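You operate a simulated robot arm through the tools that you are given. There is no shell and no other tool. Be economical: measure what you need, move in short steps, check, and stop when the job is done.

You are at the controls of a simulated two-armed robot. One attempt, no reset.

TASK
Move the red case and the silver bangle from the wooden tray to the small chest's top drawer.
Fine: one hand holds the tray steady as each comes out; shut the drawer.
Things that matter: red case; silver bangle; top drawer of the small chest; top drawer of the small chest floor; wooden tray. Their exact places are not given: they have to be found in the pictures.

It is judged by the outcome, as a careful person would: the job done as asked, and still so three seconds after it is handed in. It fails if anything else is knocked over, pushed out of place, dropped, spilled or broken.

THE ROBOT
Two 7-joint arms with two-finger parallel grippers on one trunk, on a base that drives. Base frame: it is fixed to the floor where the robot stands at the start and does not move with it; the origin is under the middle of the robot, x ahead of it, y to its left, z up. Units: m, degrees, N and s.
The left shoulder is at the start at [0.07, 0.163, 0.97], the right one opposite. With the tool pointing down near the work surface each hand reaches from about 0.38 to 0.88 m from the robot's upright axis, wherever it stands, measured 20 degrees to its own side. Places, roughly: red case [0.25, 1.25, 0.75]; silver bangle [0.25, 1.5, 0.75]; top drawer of the small chest [1, 0.1, 0.7]; top drawer of the small chest floor [1, 0.1, 0.6]; wooden tray [0.25, 1.5, 0.75]. Payload 3.43 kg a hand.
The TCP of each hand is the grasp point between the finger pads, 0.034 m short of the fingertips. In the tool frame z runs along the fingers and y along their closing line. Largest opening 0.128 m; finger width 0.024, thickness 0.012; the body of the gripper, 0.048 by 0.13 m, starts 0.096 m behind the TCP.
Orientation is that of the tool frame in the base frame, as [roll, pitch, yaw] about the fixed x, y, z axes, in that order (R = Rz(yaw) Ry(pitch) Rx(roll)). With the fingers straight down and closing along the base's y, the tool's x points along the base's -x, its y along +y and its z along -z.

THE INTERFACE
- The arms move only by the tool nudge_tool. It takes "left_targets", "right_targets" or both (then of equal length, played together; a hand with none holds still); each is a list of rows, each an object of numbers (a shift or turn left out is 0, a gripper value left out holds the last): "wx", "wy", "wz": the turn, a rotation vector about the tool's x, y, z in degrees; "tx", "ty", "tz": the shift along the tool's x, y, z in cm; "jaw": the closure, from 0 (fully open) to 1 (shut). In form: [{"wx": .., "wy": .., "wz": .., "tx": .., "ty": .., "tz": .., "jaw": ..}, ...]. A call has 1 to 8 rows; each row shifts and turns the commanded pose from where the row before left it, along the tool's axes as they then stand. Each row takes 0.2 s and may step no farther than 0.05 m and 8.6 degrees from the row before; otherwise, or with a gripper value out of range, the whole call is refused. Where a pose cannot be reached the arm comes as near as it can. A force on the tool above 40 N (or 10 N above the force at the start of the call, whichever is more), or a blocked arm, ends the call early, and 0.2 s more pass. Each finger travels about 0.153 m/s and halts on what it meets, pressing with about 38 N; the grip force reading is that of the motor and also rises with nothing between the fingers. The clock runs only during rows and for 0.2 s after the last one: add rows that do not move to give the fingers time. The reply holds the time, the measured pose of the TCP, the force on the tool along the base axes, the opening and the grip force, in the units named above and with some noise, with the torque about the TCP (base axes, N m) and any sound that the robot's microphone picked up.
- Cameras (640 x 400 px; columns grow to the right, rows downward): "scene" is now at [0.1391, -0.0133, 1.207]; the picture's right is [-0.15, -0.99, 0.00], its down [-0.48, 0.07, -0.87] and it looks along [0.86, -0.13, -0.49] (base axes); focal length 266 px, centre (320, 200). "left" rides on the left gripper at [0.076, 0.011, -0.16] in its tool frame; the picture's right is [-0.15, 0.99, 0.00], its down [-0.88, -0.13, -0.46] and it looks along [-0.45, -0.07, 0.89] (tool axes); focal length 234 px, centre (320, 200). "right" rides on the right gripper at [0.076, -0.011, -0.16] in its tool frame; the picture's right is [0.15, 0.99, 0.00], its down [-0.88, 0.13, -0.46] and it looks along [-0.45, 0.07, 0.89] (tool axes); focal length 234 px, centre (320, 200).
- capture(camera): a new picture of that camera. The clock stands still meanwhile.
- slide_trunk(by): slides the trunk up (or, below 0, down) by that many m; the arms and the scene camera ride with it, the base frame stays. It gives what a move gives, with no picture.
- roll_base(legs): drives the robot by 1 to 6 legs, each [ahead, left, turn to the left] in m, m and degrees, along the robot's own axes; the way and the turn of a leg run together, so that a leg with both is an arc; at most 1.5 m and 180 degrees a leg. The arms and the cameras ride along, it lands a little off, and it stops where it bumps. It gives what a move gives.
- head_to(pan, tilt): turns the head with the scene camera to pan (to the left, within 86 degrees either way) and tilt (down, from -29 to 69), counted from straight ahead of the robot. It gives what a move gives.
- locate(camera, pixels): for up to 12 pixels [column, row] of the newest picture of that camera ("zoom" is the newest enlarged one), the place [x, y, z] in the base frame of the surface seen there, good to about 0.002 m. The clock stands still meanwhile.
- close_up(camera, box): a new picture of the part [left, top, right, bottom] of that camera's present view, enlarged. The clock stands still meanwhile.
- sign_off(): hands the job in; it is judged then, once.

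Go step by step. Measure first, check grasps and placings, and put right what went wrong. The budget is 80 turns and 78 pictures, counting those below and the enlarged ones. Unless the task says otherwise, let go and move clear before handing in, and close with one line.

The tools are called after ">>>" as name(argument=value, ...) on one line, values as JSON. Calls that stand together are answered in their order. nudge_tool: Moves the arms, as the interface text tells. Its arguments: {"type":"object","properties":{"left_targets":{"type":"array"},"right_targets":{"type":"array"}},"required":[]} The other tools are called the same way: slide_trunk (by) slides the trunk up or down; roll_base (legs) drives the base; head_to (pan, tilt) turns the head that bears the scene camera; capture (camera) takes a picture; locate (camera, pixels) gives the place of the surface under pixels of a picture; close_up (camera, box) takes an enlarged picture of a part of a camera's view; sign_off () hands the job in.

At the start:

```text
clock: 0.0
left_tool_pos: [0.6666, 0.2752, 0.9436]
left_tcp_rot: [179.9, 0.0, -179.8]
left_ft_force: [0.1, -0.8, -0.4]
left_torque: [0.03, -0.05, 0.0]
left_gripper_width: 0.128
left_grip_force: 0.1
right_tool_pos: [0.6479, -0.3165, 0.9406]
right_tcp_rot: [180.0, 0.0, 179.9]
right_ft_force: [0.3, 0.0, -0.2]
right_torque: [-0.02, -0.03, 0.01]
right_gripper_width: 0.1282
right_grip_force: 0.0
trunk travel left (down, up): [-0.45, 0.49]
robot x, y, heading: [-0.0024, -0.0002, -0.0]
head pan, tilt: [-8.4, 29.3]
```

scene: 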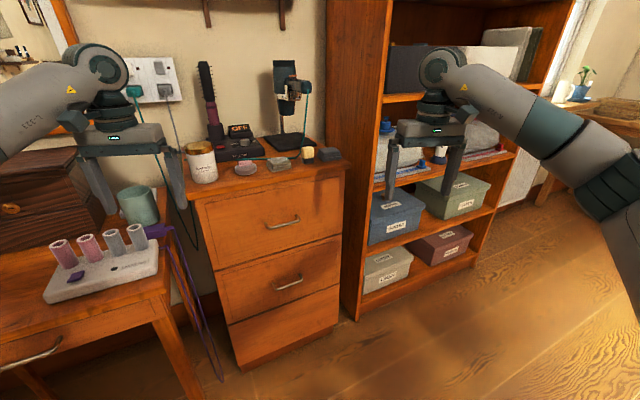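
right: 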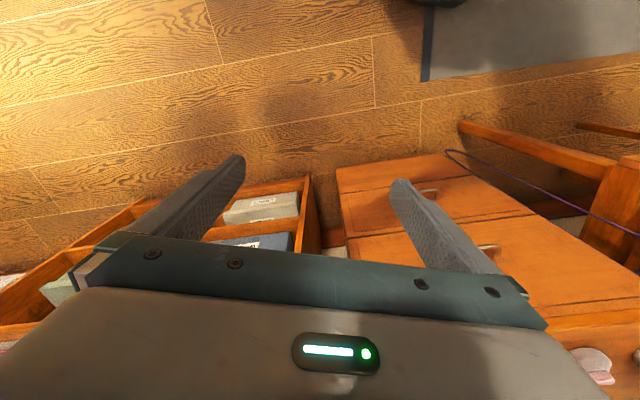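
left: 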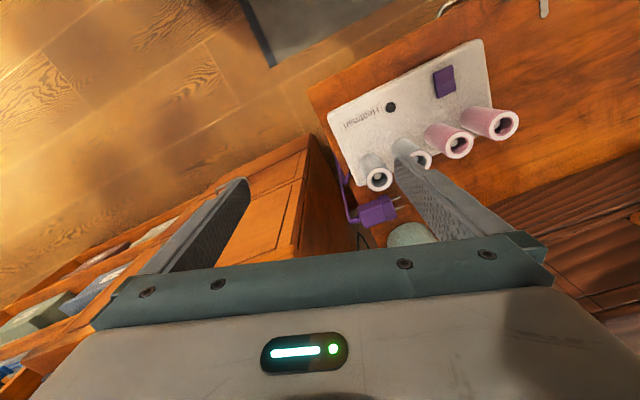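

The scene picture shows the small chest with its top-drawer handle near pixel (283,222). The tray is off to the left, so I'll locate the chest features and turn the head.

>>> locate(camera="scene", pixels=[[283, 226], [268, 222], [298, 219], [200, 203], [345, 163], [208, 262], [339, 237], [289, 287], [250, 180], [222, 350], [160, 310], [350, 310]])

>>> head_to(pan=75, tilt=30)

>>> capture(camera="scene")

```text
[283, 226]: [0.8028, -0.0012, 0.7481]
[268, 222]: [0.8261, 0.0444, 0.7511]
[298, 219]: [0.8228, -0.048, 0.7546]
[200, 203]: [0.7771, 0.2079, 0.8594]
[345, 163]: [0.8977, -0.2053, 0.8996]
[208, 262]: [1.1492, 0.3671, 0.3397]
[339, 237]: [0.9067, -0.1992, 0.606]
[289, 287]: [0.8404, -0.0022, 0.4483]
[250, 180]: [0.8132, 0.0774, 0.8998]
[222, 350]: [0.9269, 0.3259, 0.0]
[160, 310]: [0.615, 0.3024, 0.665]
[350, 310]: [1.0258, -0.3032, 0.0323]
```

```text
clock: 1.6
left_tool_pos: [0.667, 0.2755, 0.9448]
left_tcp_rot: [-180.0, 0.0, -179.9]
left_ft_force: [-0.4, -0.6, -1.1]
left_torque: [-0.02, -0.02, -0.02]
left_gripper_width: 0.1277
left_grip_force: 0.1
right_tool_pos: [0.6477, -0.3171, 0.9408]
right_tcp_rot: [180.0, 0.0, 179.9]
right_ft_force: [-0.5, 0.5, -0.5]
right_torque: [0.01, 0.02, -0.01]
right_gripper_width: 0.1277
right_grip_force: 0.1
trunk travel left (down, up): [-0.45, 0.49]
robot x, y, heading: [-0.0013, 0.0012, 0.0]
head pan, tilt: [75.0, 30.0]
```

```text
74 pictures are left
```

scene: 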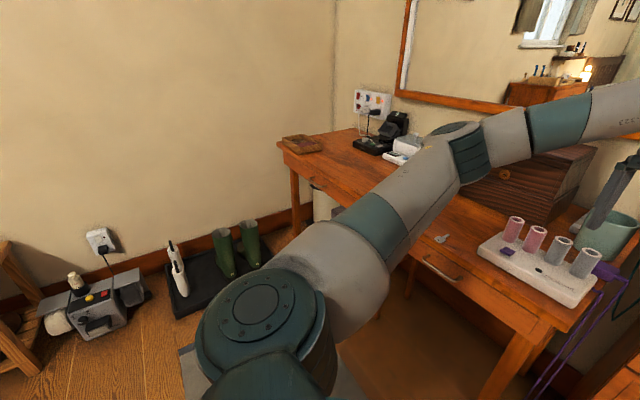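

The small wooden tray appears at (303,143) on the far end of the dressing table. I'll zoom in and locate it, along with the table edges.

>>> close_up(camera="scene", box=[260, 110, 360, 172])

>>> locate(camera="scene", pixels=[[303, 143], [276, 145], [350, 175], [430, 215], [560, 325], [360, 135], [400, 150], [302, 230], [520, 190], [440, 275], [520, 260], [330, 130]])

```text
6.40 times, centred on (310, 141) of scene
```

zoom: 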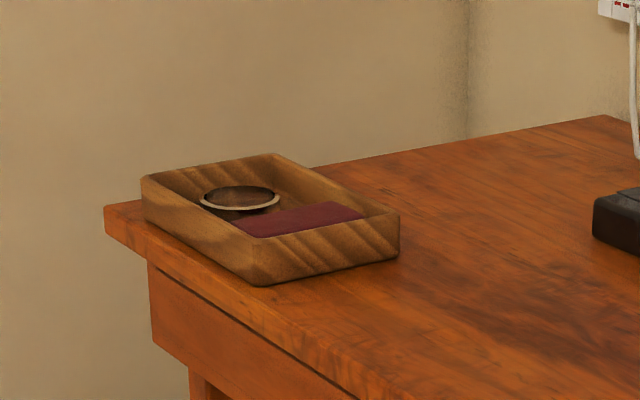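

```text
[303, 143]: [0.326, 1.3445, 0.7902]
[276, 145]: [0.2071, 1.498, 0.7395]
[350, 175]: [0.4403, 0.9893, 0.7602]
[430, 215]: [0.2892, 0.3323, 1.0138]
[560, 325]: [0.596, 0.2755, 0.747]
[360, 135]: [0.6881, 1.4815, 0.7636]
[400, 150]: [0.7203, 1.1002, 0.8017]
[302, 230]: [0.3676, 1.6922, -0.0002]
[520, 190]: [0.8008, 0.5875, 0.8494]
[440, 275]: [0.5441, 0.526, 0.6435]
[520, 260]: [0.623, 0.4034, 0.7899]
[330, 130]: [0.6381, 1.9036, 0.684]
```

The zoom shows the tray with the bangle (240,195) and the case (300,218). I'll locate them accurately.

>>> locate(camera="zoom", pixels=[[143, 176], [275, 155], [398, 212], [256, 275], [202, 203], [278, 200], [240, 188], [236, 221], [335, 204], [362, 215], [265, 236], [105, 207]])

>>> locate(camera="zoom", pixels=[[240, 208], [300, 218], [180, 198], [216, 212], [340, 235], [300, 170], [210, 240], [340, 370]])

```text
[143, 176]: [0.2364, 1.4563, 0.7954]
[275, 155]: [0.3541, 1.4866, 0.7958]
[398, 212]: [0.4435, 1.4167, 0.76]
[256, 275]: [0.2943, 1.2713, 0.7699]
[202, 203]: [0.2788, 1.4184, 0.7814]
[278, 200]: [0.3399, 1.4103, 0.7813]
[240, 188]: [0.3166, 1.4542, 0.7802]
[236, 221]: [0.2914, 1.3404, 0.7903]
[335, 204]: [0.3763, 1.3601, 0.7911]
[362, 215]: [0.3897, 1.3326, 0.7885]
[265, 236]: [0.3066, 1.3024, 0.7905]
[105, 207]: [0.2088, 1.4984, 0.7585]
```

```text
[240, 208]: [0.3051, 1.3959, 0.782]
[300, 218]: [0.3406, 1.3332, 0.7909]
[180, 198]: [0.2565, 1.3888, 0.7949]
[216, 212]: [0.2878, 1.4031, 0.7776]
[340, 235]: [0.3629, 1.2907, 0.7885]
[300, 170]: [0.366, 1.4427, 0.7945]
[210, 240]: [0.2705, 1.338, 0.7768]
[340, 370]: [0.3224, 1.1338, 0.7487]
```

The tray sits around (0.32,1.38), rotated about 17°, with the case and bangle inside. I'll open the drawer first, so I need to look closely at the handle and drawer, and to map the floor obstacles near the table.

>>> locate(camera="scene", pixels=[[195, 315], [165, 265], [185, 280], [255, 265], [120, 330], [45, 345], [145, 300], [20, 370], [240, 270]])

>>> head_to(pan=0, tilt=35)

>>> capture(camera="scene")

>>> close_up(camera="scene", box=[230, 110, 390, 210])

```text
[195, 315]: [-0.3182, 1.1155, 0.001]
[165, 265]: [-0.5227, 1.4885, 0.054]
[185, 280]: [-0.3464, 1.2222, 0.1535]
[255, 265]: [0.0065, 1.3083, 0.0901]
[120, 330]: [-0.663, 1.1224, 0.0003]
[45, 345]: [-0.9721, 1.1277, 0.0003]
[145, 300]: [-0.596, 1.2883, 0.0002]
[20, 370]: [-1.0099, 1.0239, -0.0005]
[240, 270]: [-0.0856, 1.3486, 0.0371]
```

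```text
clock: 3.0
left_tool_pos: [0.6679, 0.2754, 0.9448]
left_tcp_rot: [-180.0, 0.0, -179.9]
left_ft_force: [0.5, 0.4, -0.3]
left_torque: [0.0, 0.01, -0.02]
left_gripper_width: 0.1279
left_grip_force: 0.0
right_tool_pos: [0.6492, -0.3164, 0.9408]
right_tcp_rot: [180.0, 0.1, 180.0]
right_ft_force: [1.1, -0.2, 0.0]
right_torque: [-0.01, 0.02, 0.01]
right_gripper_width: 0.128
right_grip_force: 0.0
trunk travel left (down, up): [-0.45, 0.49]
robot x, y, heading: [-0.0034, 0.0014, -0.4]
head pan, tilt: [0.0, 35.0]
```

```text
72 pictures are left
```

scene: 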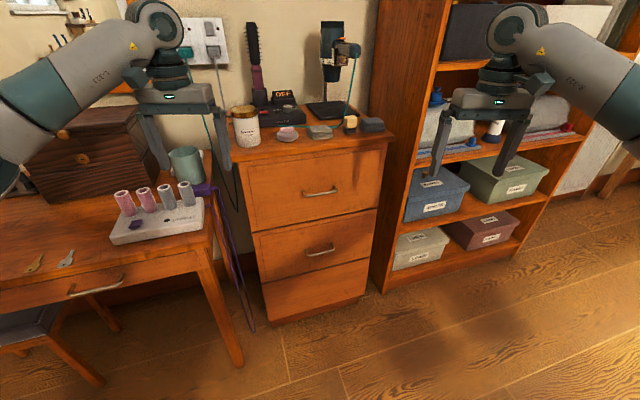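

```text
4.00 times, centred on (310, 160) of scene
```

zoom: 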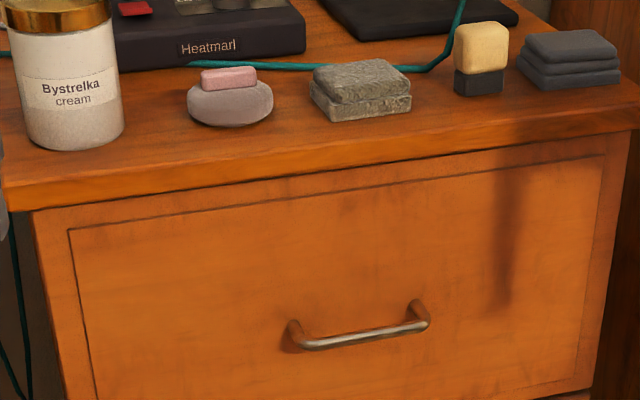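

The floor mat with boots lies around (-0.5…0.03, 1.1…1.5), so for the tray I'll need to stand near (0,0.72). Next I'll measure the handle (bar at zoom (360,338)) and the front face.

>>> locate(camera="zoom", pixels=[[355, 339], [310, 344], [410, 328], [290, 325], [415, 303], [340, 300], [70, 230], [605, 155], [585, 385], [30, 215], [355, 350], [635, 135]])

>>> locate(camera="scene", pixels=[[254, 229], [258, 235], [375, 209], [375, 214], [243, 165], [385, 145], [320, 252], [240, 360], [20, 330], [100, 380], [290, 370], [222, 200]])

```text
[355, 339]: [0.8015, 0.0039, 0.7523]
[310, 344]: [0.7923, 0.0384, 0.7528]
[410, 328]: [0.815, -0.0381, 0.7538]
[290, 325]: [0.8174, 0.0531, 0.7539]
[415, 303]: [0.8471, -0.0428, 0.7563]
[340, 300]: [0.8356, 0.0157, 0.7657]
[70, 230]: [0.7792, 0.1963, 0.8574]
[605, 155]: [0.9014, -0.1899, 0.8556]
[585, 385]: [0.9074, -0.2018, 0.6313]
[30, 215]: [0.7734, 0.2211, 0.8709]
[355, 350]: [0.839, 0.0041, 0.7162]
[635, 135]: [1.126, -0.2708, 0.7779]
```

```text
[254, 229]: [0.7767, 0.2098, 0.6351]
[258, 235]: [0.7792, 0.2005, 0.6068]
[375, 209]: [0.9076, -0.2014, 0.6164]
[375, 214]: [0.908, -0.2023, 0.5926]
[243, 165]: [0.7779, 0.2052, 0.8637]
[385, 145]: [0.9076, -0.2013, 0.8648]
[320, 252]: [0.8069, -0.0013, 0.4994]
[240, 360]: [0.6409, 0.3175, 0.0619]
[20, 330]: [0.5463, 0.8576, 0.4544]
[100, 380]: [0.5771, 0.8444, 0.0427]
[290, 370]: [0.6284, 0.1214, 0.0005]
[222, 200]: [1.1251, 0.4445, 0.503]
```

The chest is rotated about 17.5° like the table; the handle bar is centred at (0.803,0.001,0.753) and the pull direction is (-0.954,-0.30). I'll square the base to it and begin turning the right tool horizontal.

>>> roll_base(legs=[[-0.05, -0.11, 0], [0, 0, 17.5]])

>>> nudge_tool(right_targets=[{"wx": -4.62, "wy": -4.62, "wz": 4.62}, {"wx": -4.62, "wy": -4.62, "wz": 4.62}, {"wx": -4.62, "wy": -4.62, "wz": 4.62}, {"wx": -4.62, "wy": -4.62, "wz": 4.62}, {"wx": -4.62, "wy": -4.62, "wz": 4.62}, {"wx": -4.62, "wy": -4.62, "wz": 4.62}, {"wx": -4.62, "wy": -4.62, "wz": 4.62}, {"wx": -4.62, "wy": -4.62, "wz": 4.62}])

>>> nudge_tool(right_targets=[{"wx": -4.62, "wy": -4.62, "wz": 4.62}, {"wx": -4.62, "wy": -4.62, "wz": 4.62}, {"wx": -4.62, "wy": -4.62, "wz": 4.62}, {"wx": -4.62, "wy": -4.62, "wz": 4.62}, {"wx": -4.62, "wy": -4.62, "wz": 4.62}, {"wx": -4.62, "wy": -4.62, "wz": 4.62}, {"wx": -4.62, "wy": -4.62, "wz": 4.62}, {}])

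>>> capture(camera="scene")

```text
clock: 5.3
left_tool_pos: [0.5027, 0.3543, 0.9437]
left_tcp_rot: [-180.0, 0.0, -162.4]
left_ft_force: [0.3, -0.6, -0.2]
left_torque: [0.01, 0.0, -0.02]
left_gripper_width: 0.128
left_grip_force: 0.0
right_tool_pos: [0.6631, -0.2152, 0.9409]
right_tcp_rot: [179.9, 0.0, -162.4]
right_ft_force: [0.0, -0.3, -0.9]
right_torque: [0.0, 0.05, 0.03]
right_gripper_width: 0.1282
right_grip_force: 0.0
trunk travel left (down, up): [-0.45, 0.49]
robot x, y, heading: [-0.0466, -0.11, 17.7]
head pan, tilt: [0.0, 35.0]
```

```text
clock: 7.1
left_tool_pos: [0.5028, 0.3531, 0.9444]
left_tcp_rot: [179.9, 0.0, -162.3]
left_ft_force: [-0.7, 0.6, 0.9]
left_torque: [0.05, -0.02, 0.02]
left_gripper_width: 0.1278
left_grip_force: 0.1
right_tool_pos: [0.6639, -0.2156, 0.9415]
right_tcp_rot: [131.4, 19.2, 149.1]
right_ft_force: [0.6, 0.1, -0.4]
right_torque: [0.03, 0.03, 0.0]
right_gripper_width: 0.1281
right_grip_force: 0.1
trunk travel left (down, up): [-0.45, 0.49]
robot x, y, heading: [-0.0504, -0.1069, 17.7]
head pan, tilt: [0.0, 35.0]
```

```text
clock: 8.9
left_tool_pos: [0.5031, 0.3543, 0.9441]
left_tcp_rot: [-179.9, 0.0, -162.3]
left_ft_force: [-0.8, 0.4, -0.3]
left_torque: [0.0, -0.02, 0.01]
left_gripper_width: 0.1281
left_grip_force: 0.1
right_tool_pos: [0.6634, -0.2158, 0.9399]
right_tcp_rot: [94.8, 4.4, 112.4]
right_ft_force: [0.2, -1.1, -0.5]
right_torque: [0.0, 0.0, 0.04]
right_gripper_width: 0.128
right_grip_force: 0.1
right hand out of reach, approached as far as the arm can: row 7
trunk travel left (down, up): [-0.45, 0.49]
robot x, y, heading: [-0.0498, -0.1096, 17.6]
head pan, tilt: [0.0, 35.0]
```

```text
70 pictures are left
```

scene: 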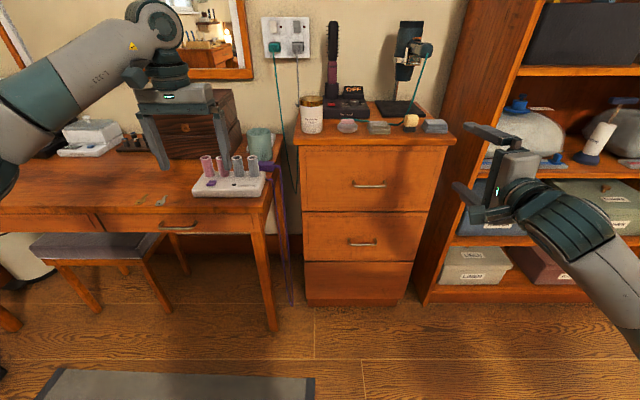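

The right tool is nearly horizontal (roll 94.8, pitch 4.4, yaw 112.4). I'll move it to a spot about 11 cm in front of the handle.

>>> nudge_tool(right_targets=[{"tx": 2.75, "ty": -3.1, "tz": 1.4}, {"tx": 2.75, "ty": -3.1, "tz": 1.4}, {"tx": 2.75, "ty": -3.1, "tz": 1.4}, {"tx": 2.75, "ty": -3.1, "tz": 1.4}, {"tx": 2.75, "ty": -3.1, "tz": 1.4}, {"tx": 2.75, "ty": -3.1, "tz": 1.4}, {}])

>>> capture(camera="right")

>>> capture(camera="scene")

```text
clock: 10.5
left_tool_pos: [0.5027, 0.3532, 0.9443]
left_tcp_rot: [-180.0, 0.0, -162.3]
left_ft_force: [-0.5, 0.1, 0.0]
left_torque: [0.01, 0.02, 0.01]
left_gripper_width: 0.1281
left_grip_force: 0.0
right_tool_pos: [0.665, -0.1891, 0.9094]
right_tcp_rot: [94.8, 4.5, 112.6]
right_ft_force: [0.1, 1.2, 0.2]
right_torque: [-0.04, 0.0, 0.03]
right_gripper_width: 0.1276
right_grip_force: 0.1
right hand out of reach, approached as far as the arm can: row 2, 3, 4, 5, 6
trunk travel left (down, up): [-0.45, 0.49]
robot x, y, heading: [-0.0505, -0.1089, 17.7]
head pan, tilt: [0.0, 35.0]
```

```text
69 pictures are left
```

right: 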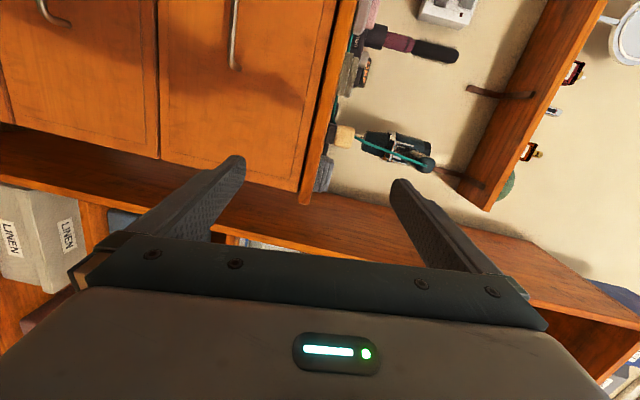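

```text
68 pictures are left
```

scene: 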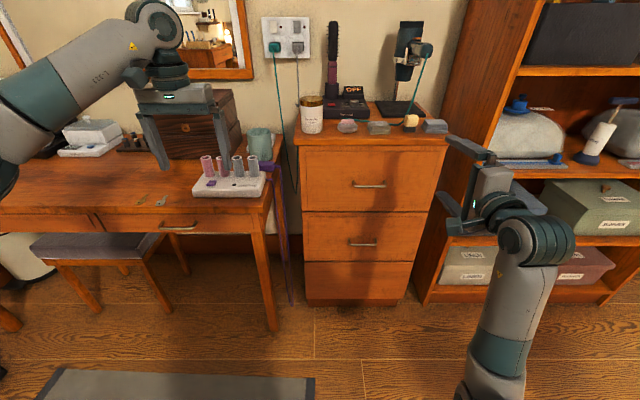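

The right wrist hit a limit in the fully horizontal pose. I'll tilt the tool about 40° downwards, which should relieve it, and check.

>>> nudge_tool(right_targets=[{"wx": 8}, {"wx": 8}, {"wx": 8}, {"wx": 8}, {"wx": 8}, {}, {}])

```text
clock: 12.1
left_tool_pos: [0.5029, 0.3527, 0.9442]
left_tcp_rot: [-180.0, 0.1, -162.3]
left_ft_force: [0.3, -0.2, 0.2]
left_torque: [0.01, -0.02, -0.02]
left_gripper_width: 0.1281
left_grip_force: 0.1
right_tool_pos: [0.6632, -0.1904, 0.9092]
right_tcp_rot: [134.9, 4.5, 112.4]
right_ft_force: [0.0, 0.1, -0.1]
right_torque: [0.02, -0.01, 0.0]
right_gripper_width: 0.1279
right_grip_force: 0.1
trunk travel left (down, up): [-0.45, 0.49]
robot x, y, heading: [-0.0499, -0.1085, 17.5]
head pan, tilt: [0.0, 35.0]
```

The tilted pose works and the commanded pose followed. I'll move to the pre-grasp point in front of the handle, partly closing the jaw.

>>> nudge_tool(right_targets=[{"tx": 2.38, "ty": -0.39, "tz": 3.04, "jaw": 0.6}, {"tx": 2.38, "ty": -0.39, "tz": 3.04}, {"tx": 2.38, "ty": -0.39, "tz": 3.04}, {"tx": 2.38, "ty": -0.39, "tz": 3.04}, {"tx": 2.38, "ty": -0.39, "tz": 3.04}, {"tx": 2.38, "ty": -0.39, "tz": 3.04}, {}])

>>> nudge_tool(right_targets=[{"wx": -8}, {"wx": -8}, {"wx": -8}, {}])

>>> capture(camera="right")

>>> capture(camera="scene")

```text
clock: 13.7
left_tool_pos: [0.5024, 0.3521, 0.9443]
left_tcp_rot: [-180.0, 0.0, -162.3]
left_ft_force: [0.8, -0.4, 0.5]
left_torque: [0.02, -0.01, 0.02]
left_gripper_width: 0.128
left_grip_force: 0.0
right_tool_pos: [0.717, -0.0274, 0.7503]
right_tcp_rot: [134.8, 4.4, 112.4]
right_ft_force: [-0.9, -0.7, -0.1]
right_torque: [-0.02, 0.02, 0.01]
right_gripper_width: 0.0513
right_grip_force: 0.1
trunk travel left (down, up): [-0.45, 0.49]
robot x, y, heading: [-0.0496, -0.1087, 17.6]
head pan, tilt: [0.0, 35.0]
```

```text
clock: 14.7
left_tool_pos: [0.5026, 0.3536, 0.9461]
left_tcp_rot: [-180.0, -0.1, -162.3]
left_ft_force: [0.5, -0.5, 0.4]
left_torque: [-0.03, -0.04, 0.03]
left_gripper_width: 0.128
left_grip_force: 0.0
right_tool_pos: [0.7175, -0.0267, 0.7513]
right_tcp_rot: [118.8, 4.4, 112.4]
right_ft_force: [-0.5, -0.3, -0.3]
right_torque: [-0.03, 0.01, 0.0]
right_gripper_width: 0.0514
right_grip_force: 0.1
right hand out of reach, approached as far as the arm can: row 3
trunk travel left (down, up): [-0.45, 0.49]
robot x, y, heading: [-0.0492, -0.1115, 17.8]
head pan, tilt: [0.0, 35.0]
```

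```text
67 pictures are left
```

right: 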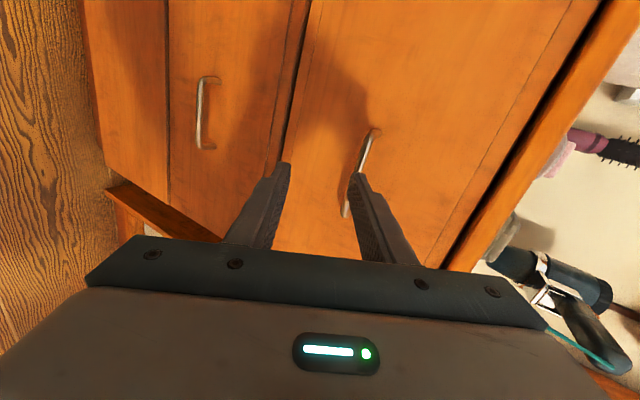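

```text
66 pictures are left
```

scene: 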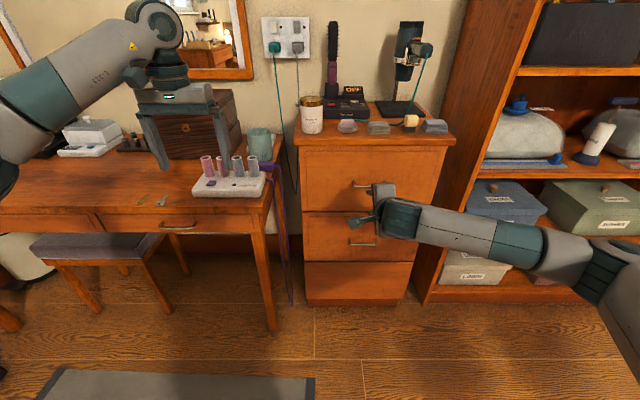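

The handle shows at (360,170) just ahead of the fingers, with the tool now 29° below horizontal. I'll raise to line up, advance and close on the bar.

>>> nudge_tool(right_targets=[{"tx": -0.7, "ty": 4.45, "jaw": 0.73}, {"tz": 3.1}, {"tz": 3.1}, {}, {"jaw": 1.0}, {}, {}])

>>> capture(camera="right")

```text
clock: 16.3
left_tool_pos: [0.5035, 0.3538, 0.9448]
left_tcp_rot: [180.0, 0.0, -162.3]
left_ft_force: [-0.6, -0.1, -1.0]
left_torque: [0.02, -0.03, 0.01]
left_gripper_width: 0.128
left_grip_force: 0.0
right_tool_pos: [0.7886, -0.003, 0.76]
right_tcp_rot: [119.0, 4.4, 112.4]
right_ft_force: [-12.8, -4.0, -9.9]
right_torque: [0.89, 0.64, -0.52]
right_gripper_width: 0.012
right_grip_force: 45.4
trunk travel left (down, up): [-0.45, 0.49]
robot x, y, heading: [-0.0472, -0.1094, 17.4]
head pan, tilt: [0.0, 35.0]
```

```text
65 pictures are left
```

right: 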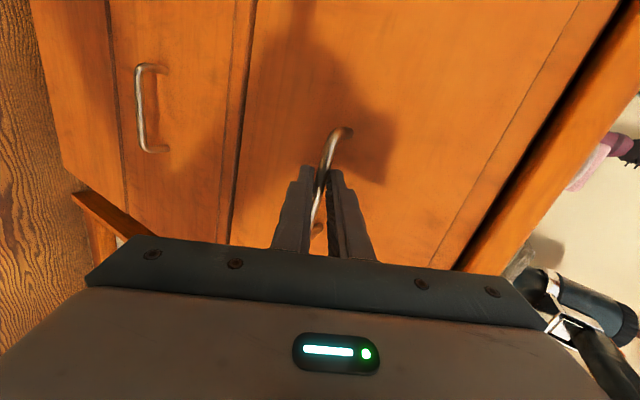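

The bar is gripped (width 0.012 m, 45 N). I'll pull the drawer out along its axis.

>>> nudge_tool(right_targets=[{"tx": 0.25, "ty": -1.42, "tz": -2.63}, {"tx": 0.25, "ty": -1.42, "tz": -2.63}, {"tx": 0.25, "ty": -1.42, "tz": -2.63}, {"tx": 0.25, "ty": -1.42, "tz": -2.63}, {"tx": 0.25, "ty": -1.42, "tz": -2.63}, {"tx": 0.25, "ty": -1.42, "tz": -2.63}, {"tx": 0.25, "ty": -1.42, "tz": -2.63}, {"tx": 0.25, "ty": -1.42, "tz": -2.63}])

>>> capture(camera="scene")

```text
clock: 18.1
left_tool_pos: [0.5045, 0.3543, 0.9435]
left_tcp_rot: [180.0, -0.1, -162.3]
left_ft_force: [0.2, -0.5, 0.3]
left_torque: [-0.01, 0.02, -0.01]
left_gripper_width: 0.1281
left_grip_force: 0.1
right_tool_pos: [0.5627, -0.0764, 0.7608]
right_tcp_rot: [119.1, 4.3, 112.5]
right_ft_force: [-2.5, 4.9, -23.0]
right_torque: [0.29, 0.58, -1.43]
right_gripper_width: 0.0122
right_grip_force: 44.8
trunk travel left (down, up): [-0.45, 0.49]
robot x, y, heading: [-0.0471, -0.1129, 17.6]
head pan, tilt: [0.0, 35.0]
```

```text
64 pictures are left
```

scene: 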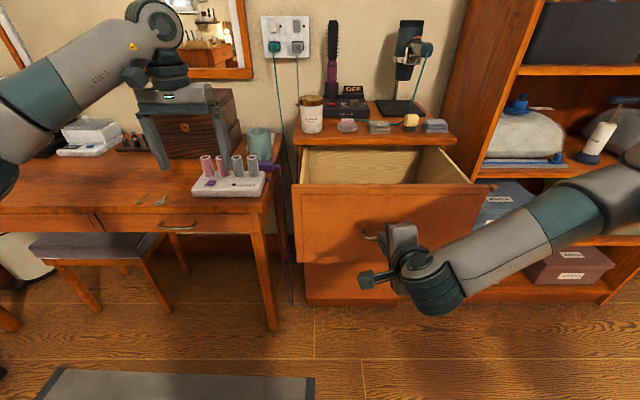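

The drawer is open about 24 cm. I'll release, back off along the tool axis and turn the tool downward again.

>>> nudge_tool(right_targets=[{"jaw": 0.72}, {}, {"tz": -4}, {"tz": -4}, {"tz": -4}, {"ty": 3, "wx": 3}, {"ty": 3, "wx": 8}, {"wx": 8}])

>>> nudge_tool(right_targets=[{"wx": 8, "tz": -3}, {"wx": 8, "tz": -3}, {"wx": 8, "tz": -3}, {"wx": 8}, {"wx": 8}, {"wz": -8}, {"wz": -8}, {"wz": -8}])

>>> nudge_tool(right_targets=[{"wz": -8.3, "jaw": 0}, {"wz": -8.3}, {"wz": -8.3}, {"wz": -8.3}, {"wz": -8.3}, {"wz": -8.3}, {"wz": -8.3}, {"wz": -8.3}])

>>> capture(camera="scene")

```text
clock: 19.9
left_tool_pos: [0.5033, 0.3541, 0.9437]
left_tcp_rot: [179.9, 0.0, -162.3]
left_ft_force: [0.5, 0.9, 0.2]
left_torque: [-0.01, 0.02, -0.02]
left_gripper_width: 0.1279
left_grip_force: 0.2
right_tool_pos: [0.5609, -0.0503, 0.8548]
right_tcp_rot: [137.8, 4.3, 112.3]
right_ft_force: [-0.3, -0.8, 0.3]
right_torque: [-0.01, 0.0, 0.02]
right_gripper_width: 0.0355
right_grip_force: 0.2
right hand out of reach, approached as far as the arm can: row 3, 4, 5
trunk travel left (down, up): [-0.45, 0.49]
robot x, y, heading: [-0.0478, -0.1102, 17.5]
head pan, tilt: [0.0, 35.0]
```

```text
clock: 21.7
left_tool_pos: [0.502, 0.3543, 0.9439]
left_tcp_rot: [-180.0, 0.0, -162.3]
left_ft_force: [-1.1, 0.8, -0.1]
left_torque: [0.0, -0.01, 0.0]
left_gripper_width: 0.128
left_grip_force: 0.1
right_tool_pos: [0.51, -0.065, 0.9278]
right_tcp_rot: [179.8, 4.9, 136.6]
right_ft_force: [-0.2, 0.0, 0.9]
right_torque: [0.01, 0.01, 0.05]
right_gripper_width: 0.0357
right_grip_force: 0.1
trunk travel left (down, up): [-0.45, 0.49]
robot x, y, heading: [-0.0482, -0.1124, 17.6]
head pan, tilt: [0.0, 35.0]
```

```text
clock: 23.5
left_tool_pos: [0.5044, 0.354, 0.943]
left_tcp_rot: [-180.0, 0.0, -162.2]
left_ft_force: [0.4, -0.1, 0.8]
left_torque: [0.0, -0.04, 0.03]
left_gripper_width: 0.1279
left_grip_force: 0.1
right_tool_pos: [0.5112, -0.0637, 0.928]
right_tcp_rot: [-175.7, 2.2, -157.0]
right_ft_force: [1.5, -0.5, 0.8]
right_torque: [0.0, -0.01, -0.01]
right_gripper_width: 0.1281
right_grip_force: 0.1
trunk travel left (down, up): [-0.45, 0.49]
robot x, y, heading: [-0.0491, -0.1113, 17.6]
head pan, tilt: [0.0, 35.0]
```

```text
63 pictures are left
```

scene: 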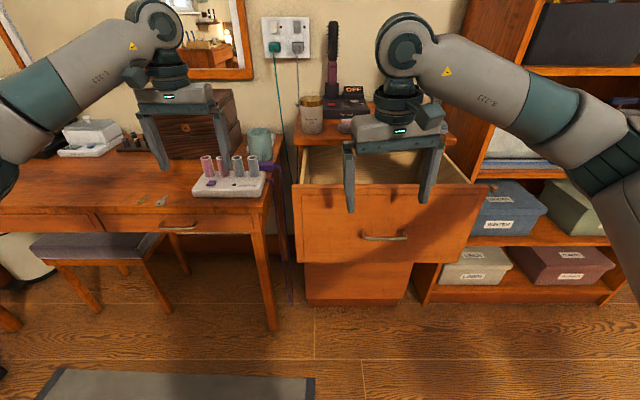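

The drawer is open and both hands are clear. I'll measure the drawer interior, the stool and the grey mat before driving.

>>> locate(camera="scene", pixels=[[330, 165], [298, 190], [480, 190], [445, 155], [316, 155], [46, 258], [95, 312], [165, 310], [10, 325], [60, 372], [310, 385], [450, 175]])

>>> roll_base(legs=[[-0.25, 0, 0], [0, 0, 47.4]])

>>> head_to(pan=0, tilt=40)

>>> capture(camera="scene")

```text
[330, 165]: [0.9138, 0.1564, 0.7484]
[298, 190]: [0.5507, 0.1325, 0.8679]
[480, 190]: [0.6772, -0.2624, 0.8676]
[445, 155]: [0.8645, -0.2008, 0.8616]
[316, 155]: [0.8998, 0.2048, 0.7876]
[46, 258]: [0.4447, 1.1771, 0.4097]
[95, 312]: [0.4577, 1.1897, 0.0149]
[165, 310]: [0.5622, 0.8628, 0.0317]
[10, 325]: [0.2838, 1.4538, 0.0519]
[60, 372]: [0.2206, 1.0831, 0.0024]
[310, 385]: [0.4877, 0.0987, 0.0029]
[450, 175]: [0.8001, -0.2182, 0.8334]
```

```text
clock: 27.4
left_tool_pos: [-0.2537, 0.5331, 0.9452]
left_tcp_rot: [179.9, -0.1, -115.6]
left_ft_force: [-0.3, 0.0, 0.1]
left_torque: [-0.01, 0.0, -0.01]
left_gripper_width: 0.128
left_grip_force: 0.0
right_tool_pos: [0.0553, 0.2521, 0.9273]
right_tcp_rot: [-175.7, 2.2, -110.3]
right_ft_force: [-0.6, -0.2, -0.3]
right_torque: [-0.01, 0.02, -0.02]
right_gripper_width: 0.128
right_grip_force: 0.0
trunk travel left (down, up): [-0.45, 0.49]
robot x, y, heading: [-0.2927, -0.1881, 64.6]
head pan, tilt: [0.0, 35.0]
```

```text
clock: 28.1
left_tool_pos: [-0.2529, 0.5323, 0.9447]
left_tcp_rot: [-180.0, 0.0, -115.6]
left_ft_force: [0.8, -0.2, 0.0]
left_torque: [-0.01, 0.02, -0.01]
left_gripper_width: 0.128
left_grip_force: 0.1
right_tool_pos: [0.0569, 0.2526, 0.9263]
right_tcp_rot: [-175.7, 2.1, -110.3]
right_ft_force: [0.5, -0.6, -0.9]
right_torque: [0.0, 0.0, 0.02]
right_gripper_width: 0.128
right_grip_force: 0.1
trunk travel left (down, up): [-0.45, 0.49]
robot x, y, heading: [-0.2918, -0.1896, 64.2]
head pan, tilt: [0.0, 40.0]
```

```text
62 pictures are left
```

scene: 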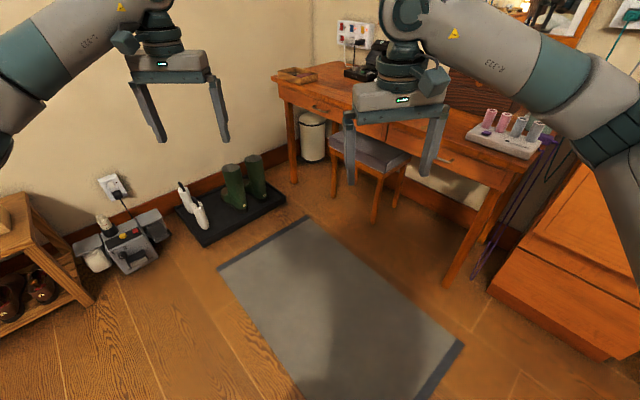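

The way is clear over the flat mat; boots and stool are left of and beyond my stance. I'll drive up to the tray at about (0.02,0.74).

>>> roll_base(legs=[[0.97, 0.124, 0]])

>>> capture(camera="scene")

>>> capture(camera="right")

>>> capture(camera="left")

```text
clock: 33.2
left_tool_pos: [0.0521, 1.4535, 0.9444]
left_tcp_rot: [-180.0, 0.0, -115.8]
left_ft_force: [-1.3, -0.5, -0.3]
left_torque: [0.0, -0.02, 0.02]
left_gripper_width: 0.128
left_grip_force: 0.0
right_tool_pos: [0.3603, 1.173, 0.9277]
right_tcp_rot: [-175.6, 2.1, -110.5]
right_ft_force: [-0.1, 0.8, -0.7]
right_torque: [0.05, -0.03, -0.01]
right_gripper_width: 0.1279
right_grip_force: 0.0
trunk travel left (down, up): [-0.45, 0.49]
robot x, y, heading: [0.009, 0.7329, 64.4]
head pan, tilt: [0.0, 40.0]
```

```text
61 pictures are left
```

scene: 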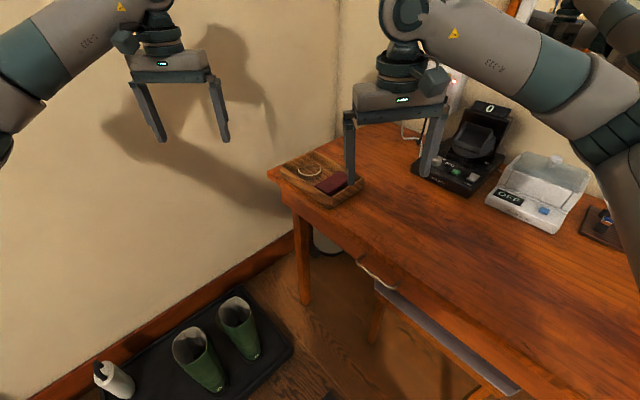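

```text
60 pictures are left
```

right: 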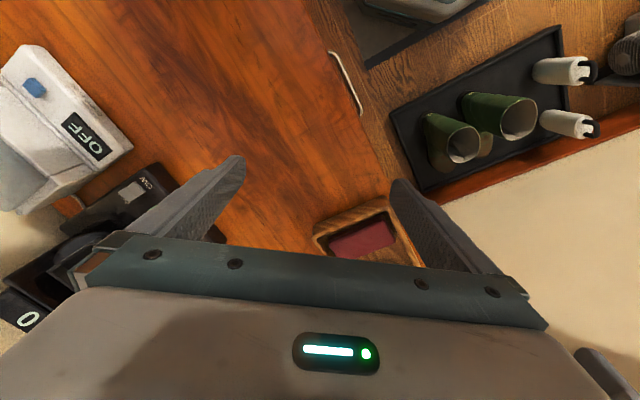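

```text
59 pictures are left
```

left: 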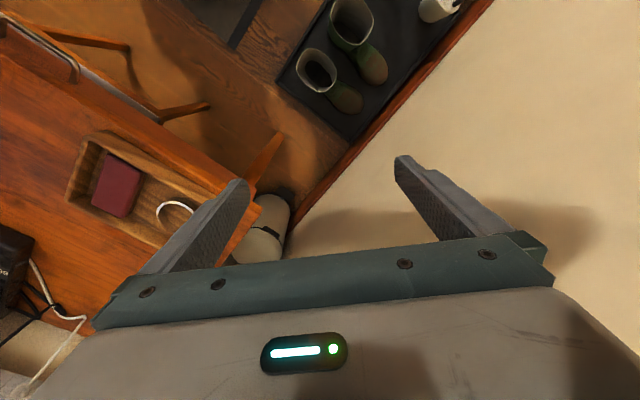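

The stance is right. I'll take a close-up of the tray for precise corners and check the wall beside the left hand.

>>> close_up(camera="scene", box=[256, 140, 384, 220])

>>> locate(camera="left", pixels=[[75, 200], [90, 137], [550, 240], [400, 130], [135, 195], [108, 212], [103, 158], [143, 166], [128, 216], [92, 203]])

```text
5.00 times, centred on (320, 180) of scene
```

zoom: 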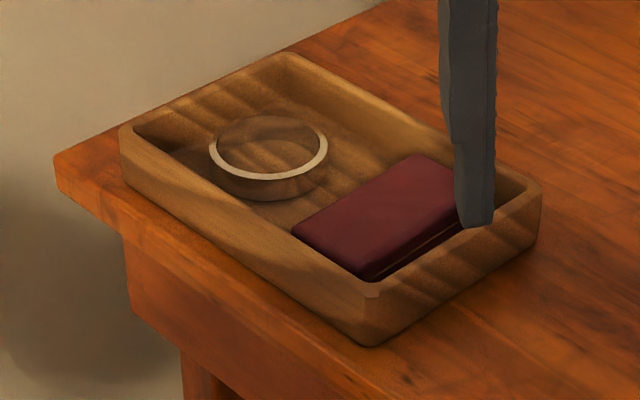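

```text
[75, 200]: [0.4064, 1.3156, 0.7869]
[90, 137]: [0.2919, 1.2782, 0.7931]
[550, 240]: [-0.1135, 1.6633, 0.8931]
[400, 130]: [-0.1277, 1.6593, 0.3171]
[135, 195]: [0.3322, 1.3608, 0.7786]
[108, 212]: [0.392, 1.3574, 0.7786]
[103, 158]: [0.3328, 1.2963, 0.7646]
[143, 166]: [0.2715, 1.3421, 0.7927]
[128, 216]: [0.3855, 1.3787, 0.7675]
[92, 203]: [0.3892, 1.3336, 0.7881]
```

>>> locate(camera="zoom", pixels=[[292, 230], [372, 274], [430, 157], [370, 225], [212, 160], [325, 158], [268, 118], [268, 180], [126, 130], [366, 320], [285, 55], [370, 290]])

>>> locate(camera="zoom", pixels=[[538, 190], [268, 150], [280, 260], [180, 150], [268, 190], [330, 110], [365, 279], [340, 200], [220, 225], [200, 205]])

```text
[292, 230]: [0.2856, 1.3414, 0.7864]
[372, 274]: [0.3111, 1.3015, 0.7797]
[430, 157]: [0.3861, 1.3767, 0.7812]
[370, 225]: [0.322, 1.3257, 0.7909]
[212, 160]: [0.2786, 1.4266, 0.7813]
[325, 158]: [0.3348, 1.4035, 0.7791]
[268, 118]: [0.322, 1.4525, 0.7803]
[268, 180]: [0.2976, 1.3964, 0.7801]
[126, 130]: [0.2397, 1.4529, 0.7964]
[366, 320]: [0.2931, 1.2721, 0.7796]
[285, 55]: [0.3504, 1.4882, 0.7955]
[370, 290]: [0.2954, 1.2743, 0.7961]
```

```text
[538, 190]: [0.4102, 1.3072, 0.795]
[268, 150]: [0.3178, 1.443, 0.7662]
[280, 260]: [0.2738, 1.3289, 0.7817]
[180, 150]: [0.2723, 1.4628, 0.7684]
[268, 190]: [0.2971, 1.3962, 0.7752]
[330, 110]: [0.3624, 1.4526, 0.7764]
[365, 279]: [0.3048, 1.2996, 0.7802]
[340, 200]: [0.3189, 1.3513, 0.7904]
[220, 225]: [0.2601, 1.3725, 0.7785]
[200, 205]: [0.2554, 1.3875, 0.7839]
```

The case sits close to the tray's near end wall, so I'll check the finger gap in an enlarged view from the left camera, which looks down at it.

>>> close_up(camera="left", box=[56, 120, 216, 220])

>>> close_up(camera="right", box=[300, 180, 428, 260])

```text
4.00 times, centred on (136, 170) of left
```

zoom: 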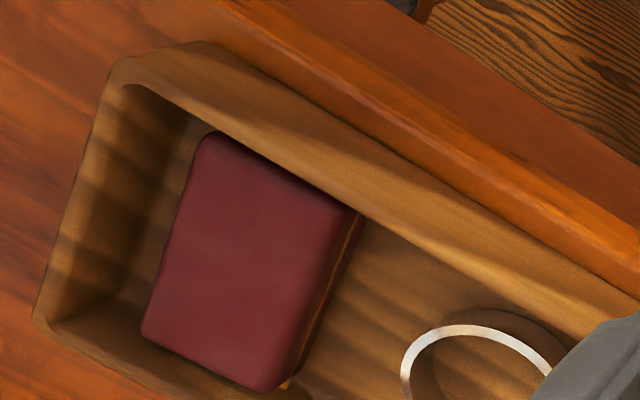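

```text
5.00 times, centred on (364, 220) of right
```

zoom: 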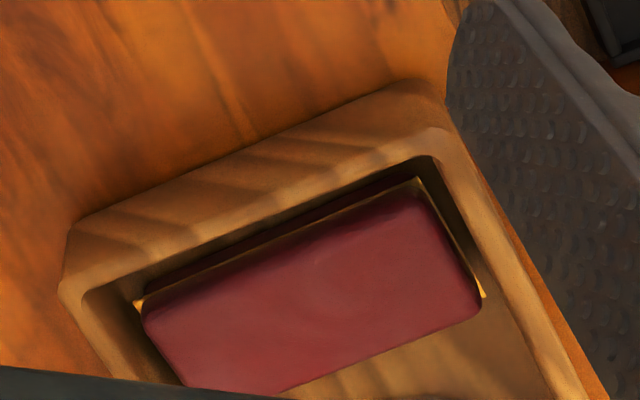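

>>> locate(camera="zoom", pixels=[[145, 290], [290, 218], [415, 160], [155, 320], [290, 250], [410, 200], [270, 160], [285, 195], [475, 310], [300, 385], [125, 350], [285, 232]])

```text
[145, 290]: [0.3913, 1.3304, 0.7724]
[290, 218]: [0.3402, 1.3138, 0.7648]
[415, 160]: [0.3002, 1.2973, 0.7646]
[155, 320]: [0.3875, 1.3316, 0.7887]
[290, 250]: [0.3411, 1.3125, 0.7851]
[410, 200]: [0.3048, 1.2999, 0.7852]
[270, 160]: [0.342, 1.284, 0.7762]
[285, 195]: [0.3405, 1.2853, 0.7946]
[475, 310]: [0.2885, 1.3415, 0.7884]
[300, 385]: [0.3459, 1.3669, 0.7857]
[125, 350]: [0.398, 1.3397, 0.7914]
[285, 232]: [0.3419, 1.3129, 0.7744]
```

>>> locate(camera="left", pixels=[[78, 170], [81, 170], [84, 170], [87, 170], [90, 170], [93, 170], [96, 170], [99, 170], [72, 170], [75, 170]])

```text
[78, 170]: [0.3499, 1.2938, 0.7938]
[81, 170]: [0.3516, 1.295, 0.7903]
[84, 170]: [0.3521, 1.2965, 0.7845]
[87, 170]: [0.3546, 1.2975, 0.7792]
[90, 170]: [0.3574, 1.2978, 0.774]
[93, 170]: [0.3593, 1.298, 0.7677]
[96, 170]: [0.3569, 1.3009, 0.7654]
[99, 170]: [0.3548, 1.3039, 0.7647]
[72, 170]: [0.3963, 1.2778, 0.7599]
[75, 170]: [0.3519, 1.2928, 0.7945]
```

Gap between case and end wall is about 18 mm, enough for a 12 mm finger. Plan: the left hand pinches the tray's far end wall, leaning back out of the way, while the right lifts the items. First I'll orient both tools.

>>> nudge_tool(left_targets=[{"wz": 7.83}, {"wz": 7.83}, {"wz": 7.83}, {"wz": 7.83}, {"wz": 7.83}, {"wz": 7.83}, {"wy": -7.5, "jaw": 0.72}, {"wy": -7.5}], right_targets=[{"wz": 8.2}, {"wz": 8.2}, {"wz": 8.2}, {"wz": 8.2}, {"wz": 8.2}, {"wz": 8.2}, {}, {}])

>>> nudge_tool(left_targets=[{"wy": -7.5}, {"wy": -7.5}, {}])

```text
clock: 35.0
left_tool_pos: [0.0574, 1.4059, 0.9384]
left_tcp_rot: [179.9, 15.1, -162.9]
left_ft_force: [0.2, 0.2, -0.4]
left_torque: [-0.02, 0.01, -0.01]
left_gripper_width: 0.0357
left_grip_force: 0.1
left hand out of reach, approached as far as the arm can: row 5, 6
right_tool_pos: [0.3602, 1.1714, 0.9271]
right_tcp_rot: [-178.6, 4.7, -159.7]
right_ft_force: [-0.3, 0.2, 0.5]
right_torque: [-0.07, -0.04, 0.02]
right_gripper_width: 0.1281
right_grip_force: 0.0
trunk travel left (down, up): [-0.45, 0.49]
robot x, y, heading: [0.0103, 0.7333, 64.4]
head pan, tilt: [0.0, 40.0]
```

```text
clock: 35.8
left_tool_pos: [0.0584, 1.4058, 0.9378]
left_tcp_rot: [-180.0, 30.0, -162.7]
left_ft_force: [-0.4, -0.6, 0.5]
left_torque: [0.03, -0.02, 0.01]
left_gripper_width: 0.0357
left_grip_force: 0.0
right_tool_pos: [0.3601, 1.1725, 0.9259]
right_tcp_rot: [-178.8, 4.7, -159.7]
right_ft_force: [-0.7, 0.7, 0.5]
right_torque: [-0.03, -0.02, -0.01]
right_gripper_width: 0.1281
right_grip_force: 0.0
trunk travel left (down, up): [-0.45, 0.49]
robot x, y, heading: [0.0097, 0.7307, 64.3]
head pan, tilt: [0.0, 40.0]
```

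Both orientations are good. I'll bring the left hand to hover over the end wall and the right hand over the case.

>>> nudge_tool(left_targets=[{"tx": -2.96, "ty": -0.17, "tz": 2.58}, {"tx": -2.96, "ty": -0.17, "tz": 2.58}, {"tx": -2.96, "ty": -0.17, "tz": 2.58}, {"tx": -2.96, "ty": -0.17, "tz": 2.58}, {"tx": -2.96, "ty": -0.17, "tz": 2.58}, {}], right_targets=[{"wy": 4.7, "wx": -1.2, "jaw": 0.5}, {"tx": -0.97, "ty": 4.17, "tz": 0.65}, {"tx": -0.97, "ty": 4.17, "tz": 0.65}, {"tx": -0.97, "ty": 4.17, "tz": 0.65}, {"tx": -0.97, "ty": 4.17, "tz": 0.65}, {}])

>>> capture(camera="left")

>>> capture(camera="right")

>>> close_up(camera="scene", box=[200, 80, 424, 220])

```text
clock: 37.2
left_tool_pos: [0.2258, 1.4503, 0.9043]
left_tcp_rot: [-180.0, 30.1, -162.6]
left_ft_force: [1.0, 0.5, 0.4]
left_torque: [0.03, 0.01, 0.0]
left_gripper_width: 0.0355
left_grip_force: 0.1
left hand out of reach, approached as far as the arm can: row 5
right_tool_pos: [0.3411, 1.3436, 0.9009]
right_tcp_rot: [-180.0, 0.1, -159.7]
right_ft_force: [0.1, -0.4, 0.1]
right_torque: [0.02, 0.01, -0.04]
right_gripper_width: 0.064
right_grip_force: 0.0
trunk travel left (down, up): [-0.45, 0.49]
robot x, y, heading: [0.0058, 0.7303, 64.4]
head pan, tilt: [0.0, 40.0]
```

```text
55 pictures are left
```

left: 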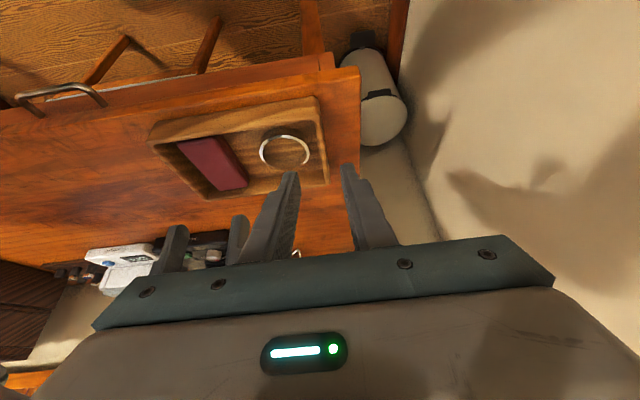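

```text
54 pictures are left
```

right: 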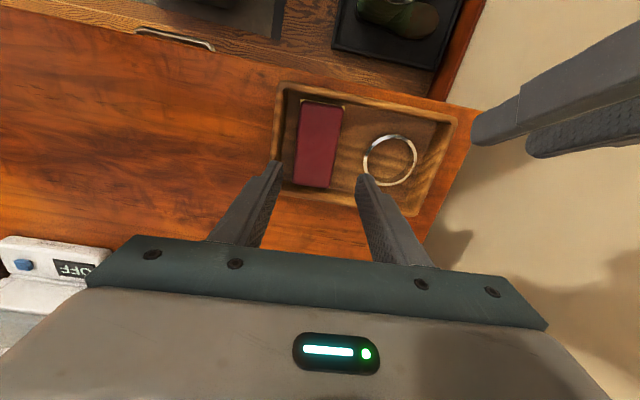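

```text
2.86 times, centred on (312, 150) of scene
```

zoom: 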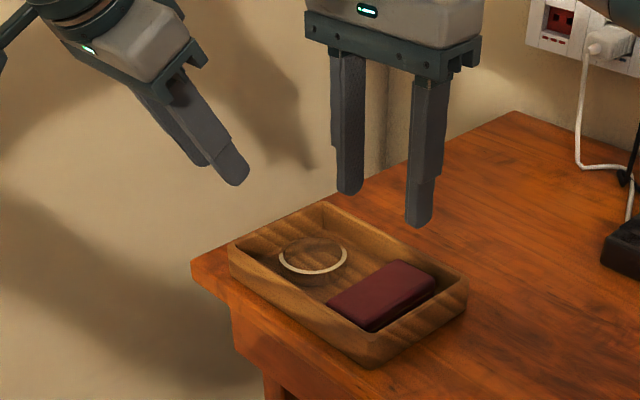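

Left hit its reach limit slightly short. I'll test whether descending frees it, going partway toward the wall.

>>> nudge_tool(left_targets=[{"tx": 0.2, "ty": -0.05, "tz": 3.0}, {}])

```text
clock: 37.8
left_tool_pos: [0.2357, 1.4527, 0.8772]
left_tcp_rot: [179.9, 30.0, -162.3]
left_ft_force: [-0.3, -0.8, 0.7]
left_torque: [-0.01, 0.01, 0.0]
left_gripper_width: 0.0357
left_grip_force: 0.1
right_tool_pos: [0.3402, 1.3431, 0.9017]
right_tcp_rot: [-180.0, 0.1, -159.7]
right_ft_force: [0.9, -0.2, -0.3]
right_torque: [-0.02, 0.01, -0.02]
right_gripper_width: 0.0639
right_grip_force: 0.1
trunk travel left (down, up): [-0.45, 0.49]
robot x, y, heading: [0.0106, 0.735, 64.3]
head pan, tilt: [0.0, 40.0]
```

It freed up. I'll continue to just above the rim and check alignment.

>>> nudge_tool(left_targets=[{"tx": 0.75, "ty": -0.03, "tz": 1.9}, {"tx": 0.75, "ty": -0.03, "tz": 1.9}, {}])

>>> close_up(camera="scene", box=[232, 120, 360, 200])

>>> close_up(camera="left", box=[180, 60, 420, 210])

>>> close_up(camera="right", box=[240, 60, 496, 220])

```text
clock: 38.6
left_tool_pos: [0.244, 1.4542, 0.8369]
left_tcp_rot: [-179.8, 30.0, -162.9]
left_ft_force: [-0.4, -0.1, -0.9]
left_torque: [0.01, -0.03, -0.01]
left_gripper_width: 0.0357
left_grip_force: 0.0
right_tool_pos: [0.3414, 1.3432, 0.9018]
right_tcp_rot: [179.9, 0.1, -159.7]
right_ft_force: [0.4, 0.3, 0.4]
right_torque: [-0.01, -0.02, -0.03]
right_gripper_width: 0.0641
right_grip_force: 0.0
trunk travel left (down, up): [-0.45, 0.49]
robot x, y, heading: [0.0102, 0.7326, 64.3]
head pan, tilt: [0.0, 40.0]
```

```text
5.00 times, centred on (296, 160) of scene
```

zoom: 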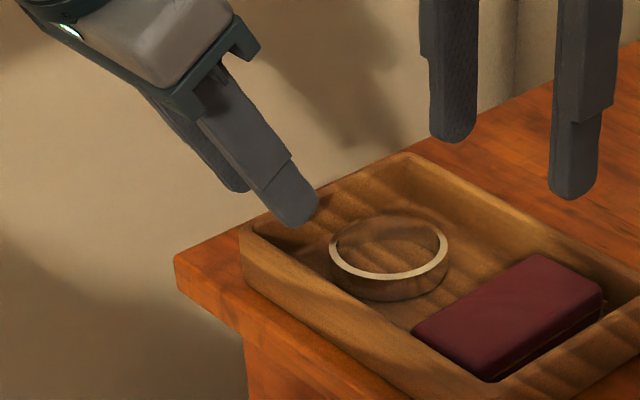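

```text
2.67 times, centred on (300, 135) of left
```

zoom: 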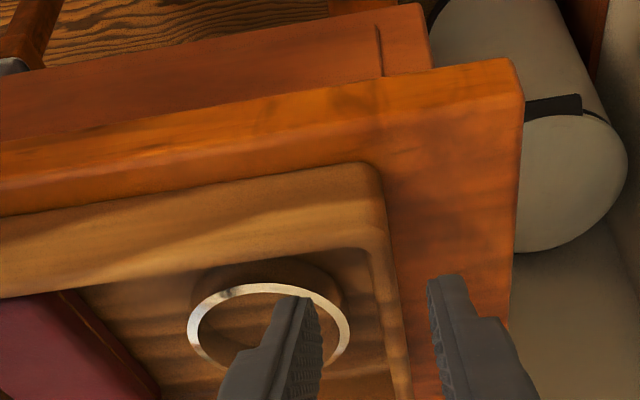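

```text
2.50 times, centred on (368, 140) of right
```

zoom: 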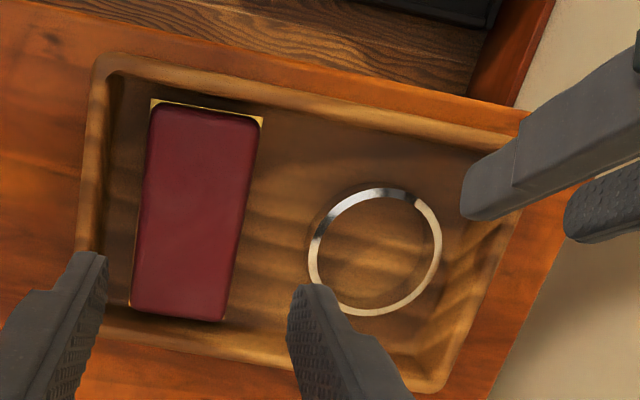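

The wall lies between the left fingers and the bangle is clear of them. I'll descend slightly offset, recentre and close on the end wall.

>>> nudge_tool(left_targets=[{"tx": 0.7, "ty": 0.4, "tz": 2.0}, {}, {"ty": -0.35, "jaw": 0.86}, {}, {"jaw": 1.0}, {}])

>>> close_up(camera="right", box=[240, 60, 496, 220])

>>> close_up(camera="scene", box=[232, 120, 360, 200])

```text
clock: 40.0
left_tool_pos: [0.2477, 1.455, 0.817]
left_tcp_rot: [-179.9, 29.9, -162.7]
left_ft_force: [-0.2, -0.2, 0.7]
left_torque: [-0.05, 0.05, 0.31]
left_gripper_width: 0.0076
left_grip_force: 37.7
right_tool_pos: [0.3417, 1.3444, 0.9014]
right_tcp_rot: [-180.0, 0.0, -159.6]
right_ft_force: [-0.5, -0.4, -0.3]
right_torque: [-0.03, 0.03, 0.02]
right_gripper_width: 0.0641
right_grip_force: 0.0
trunk travel left (down, up): [-0.45, 0.49]
robot x, y, heading: [0.0079, 0.7344, 64.2]
head pan, tilt: [0.0, 40.0]
```

```text
2.50 times, centred on (368, 140) of right
```

zoom: 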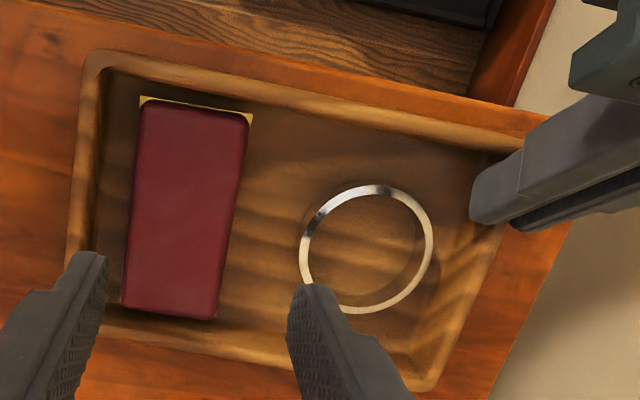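

```text
5.00 times, centred on (296, 160) of scene
```

zoom: 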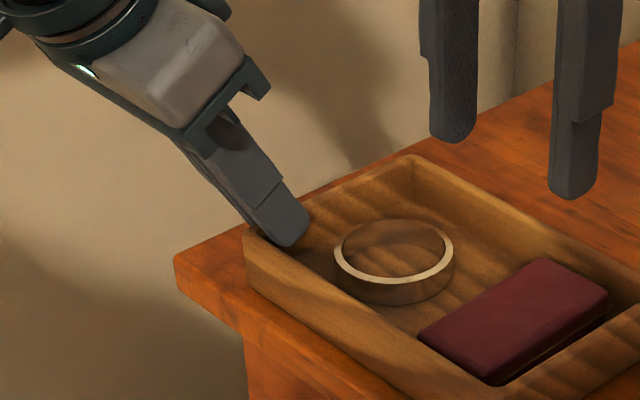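

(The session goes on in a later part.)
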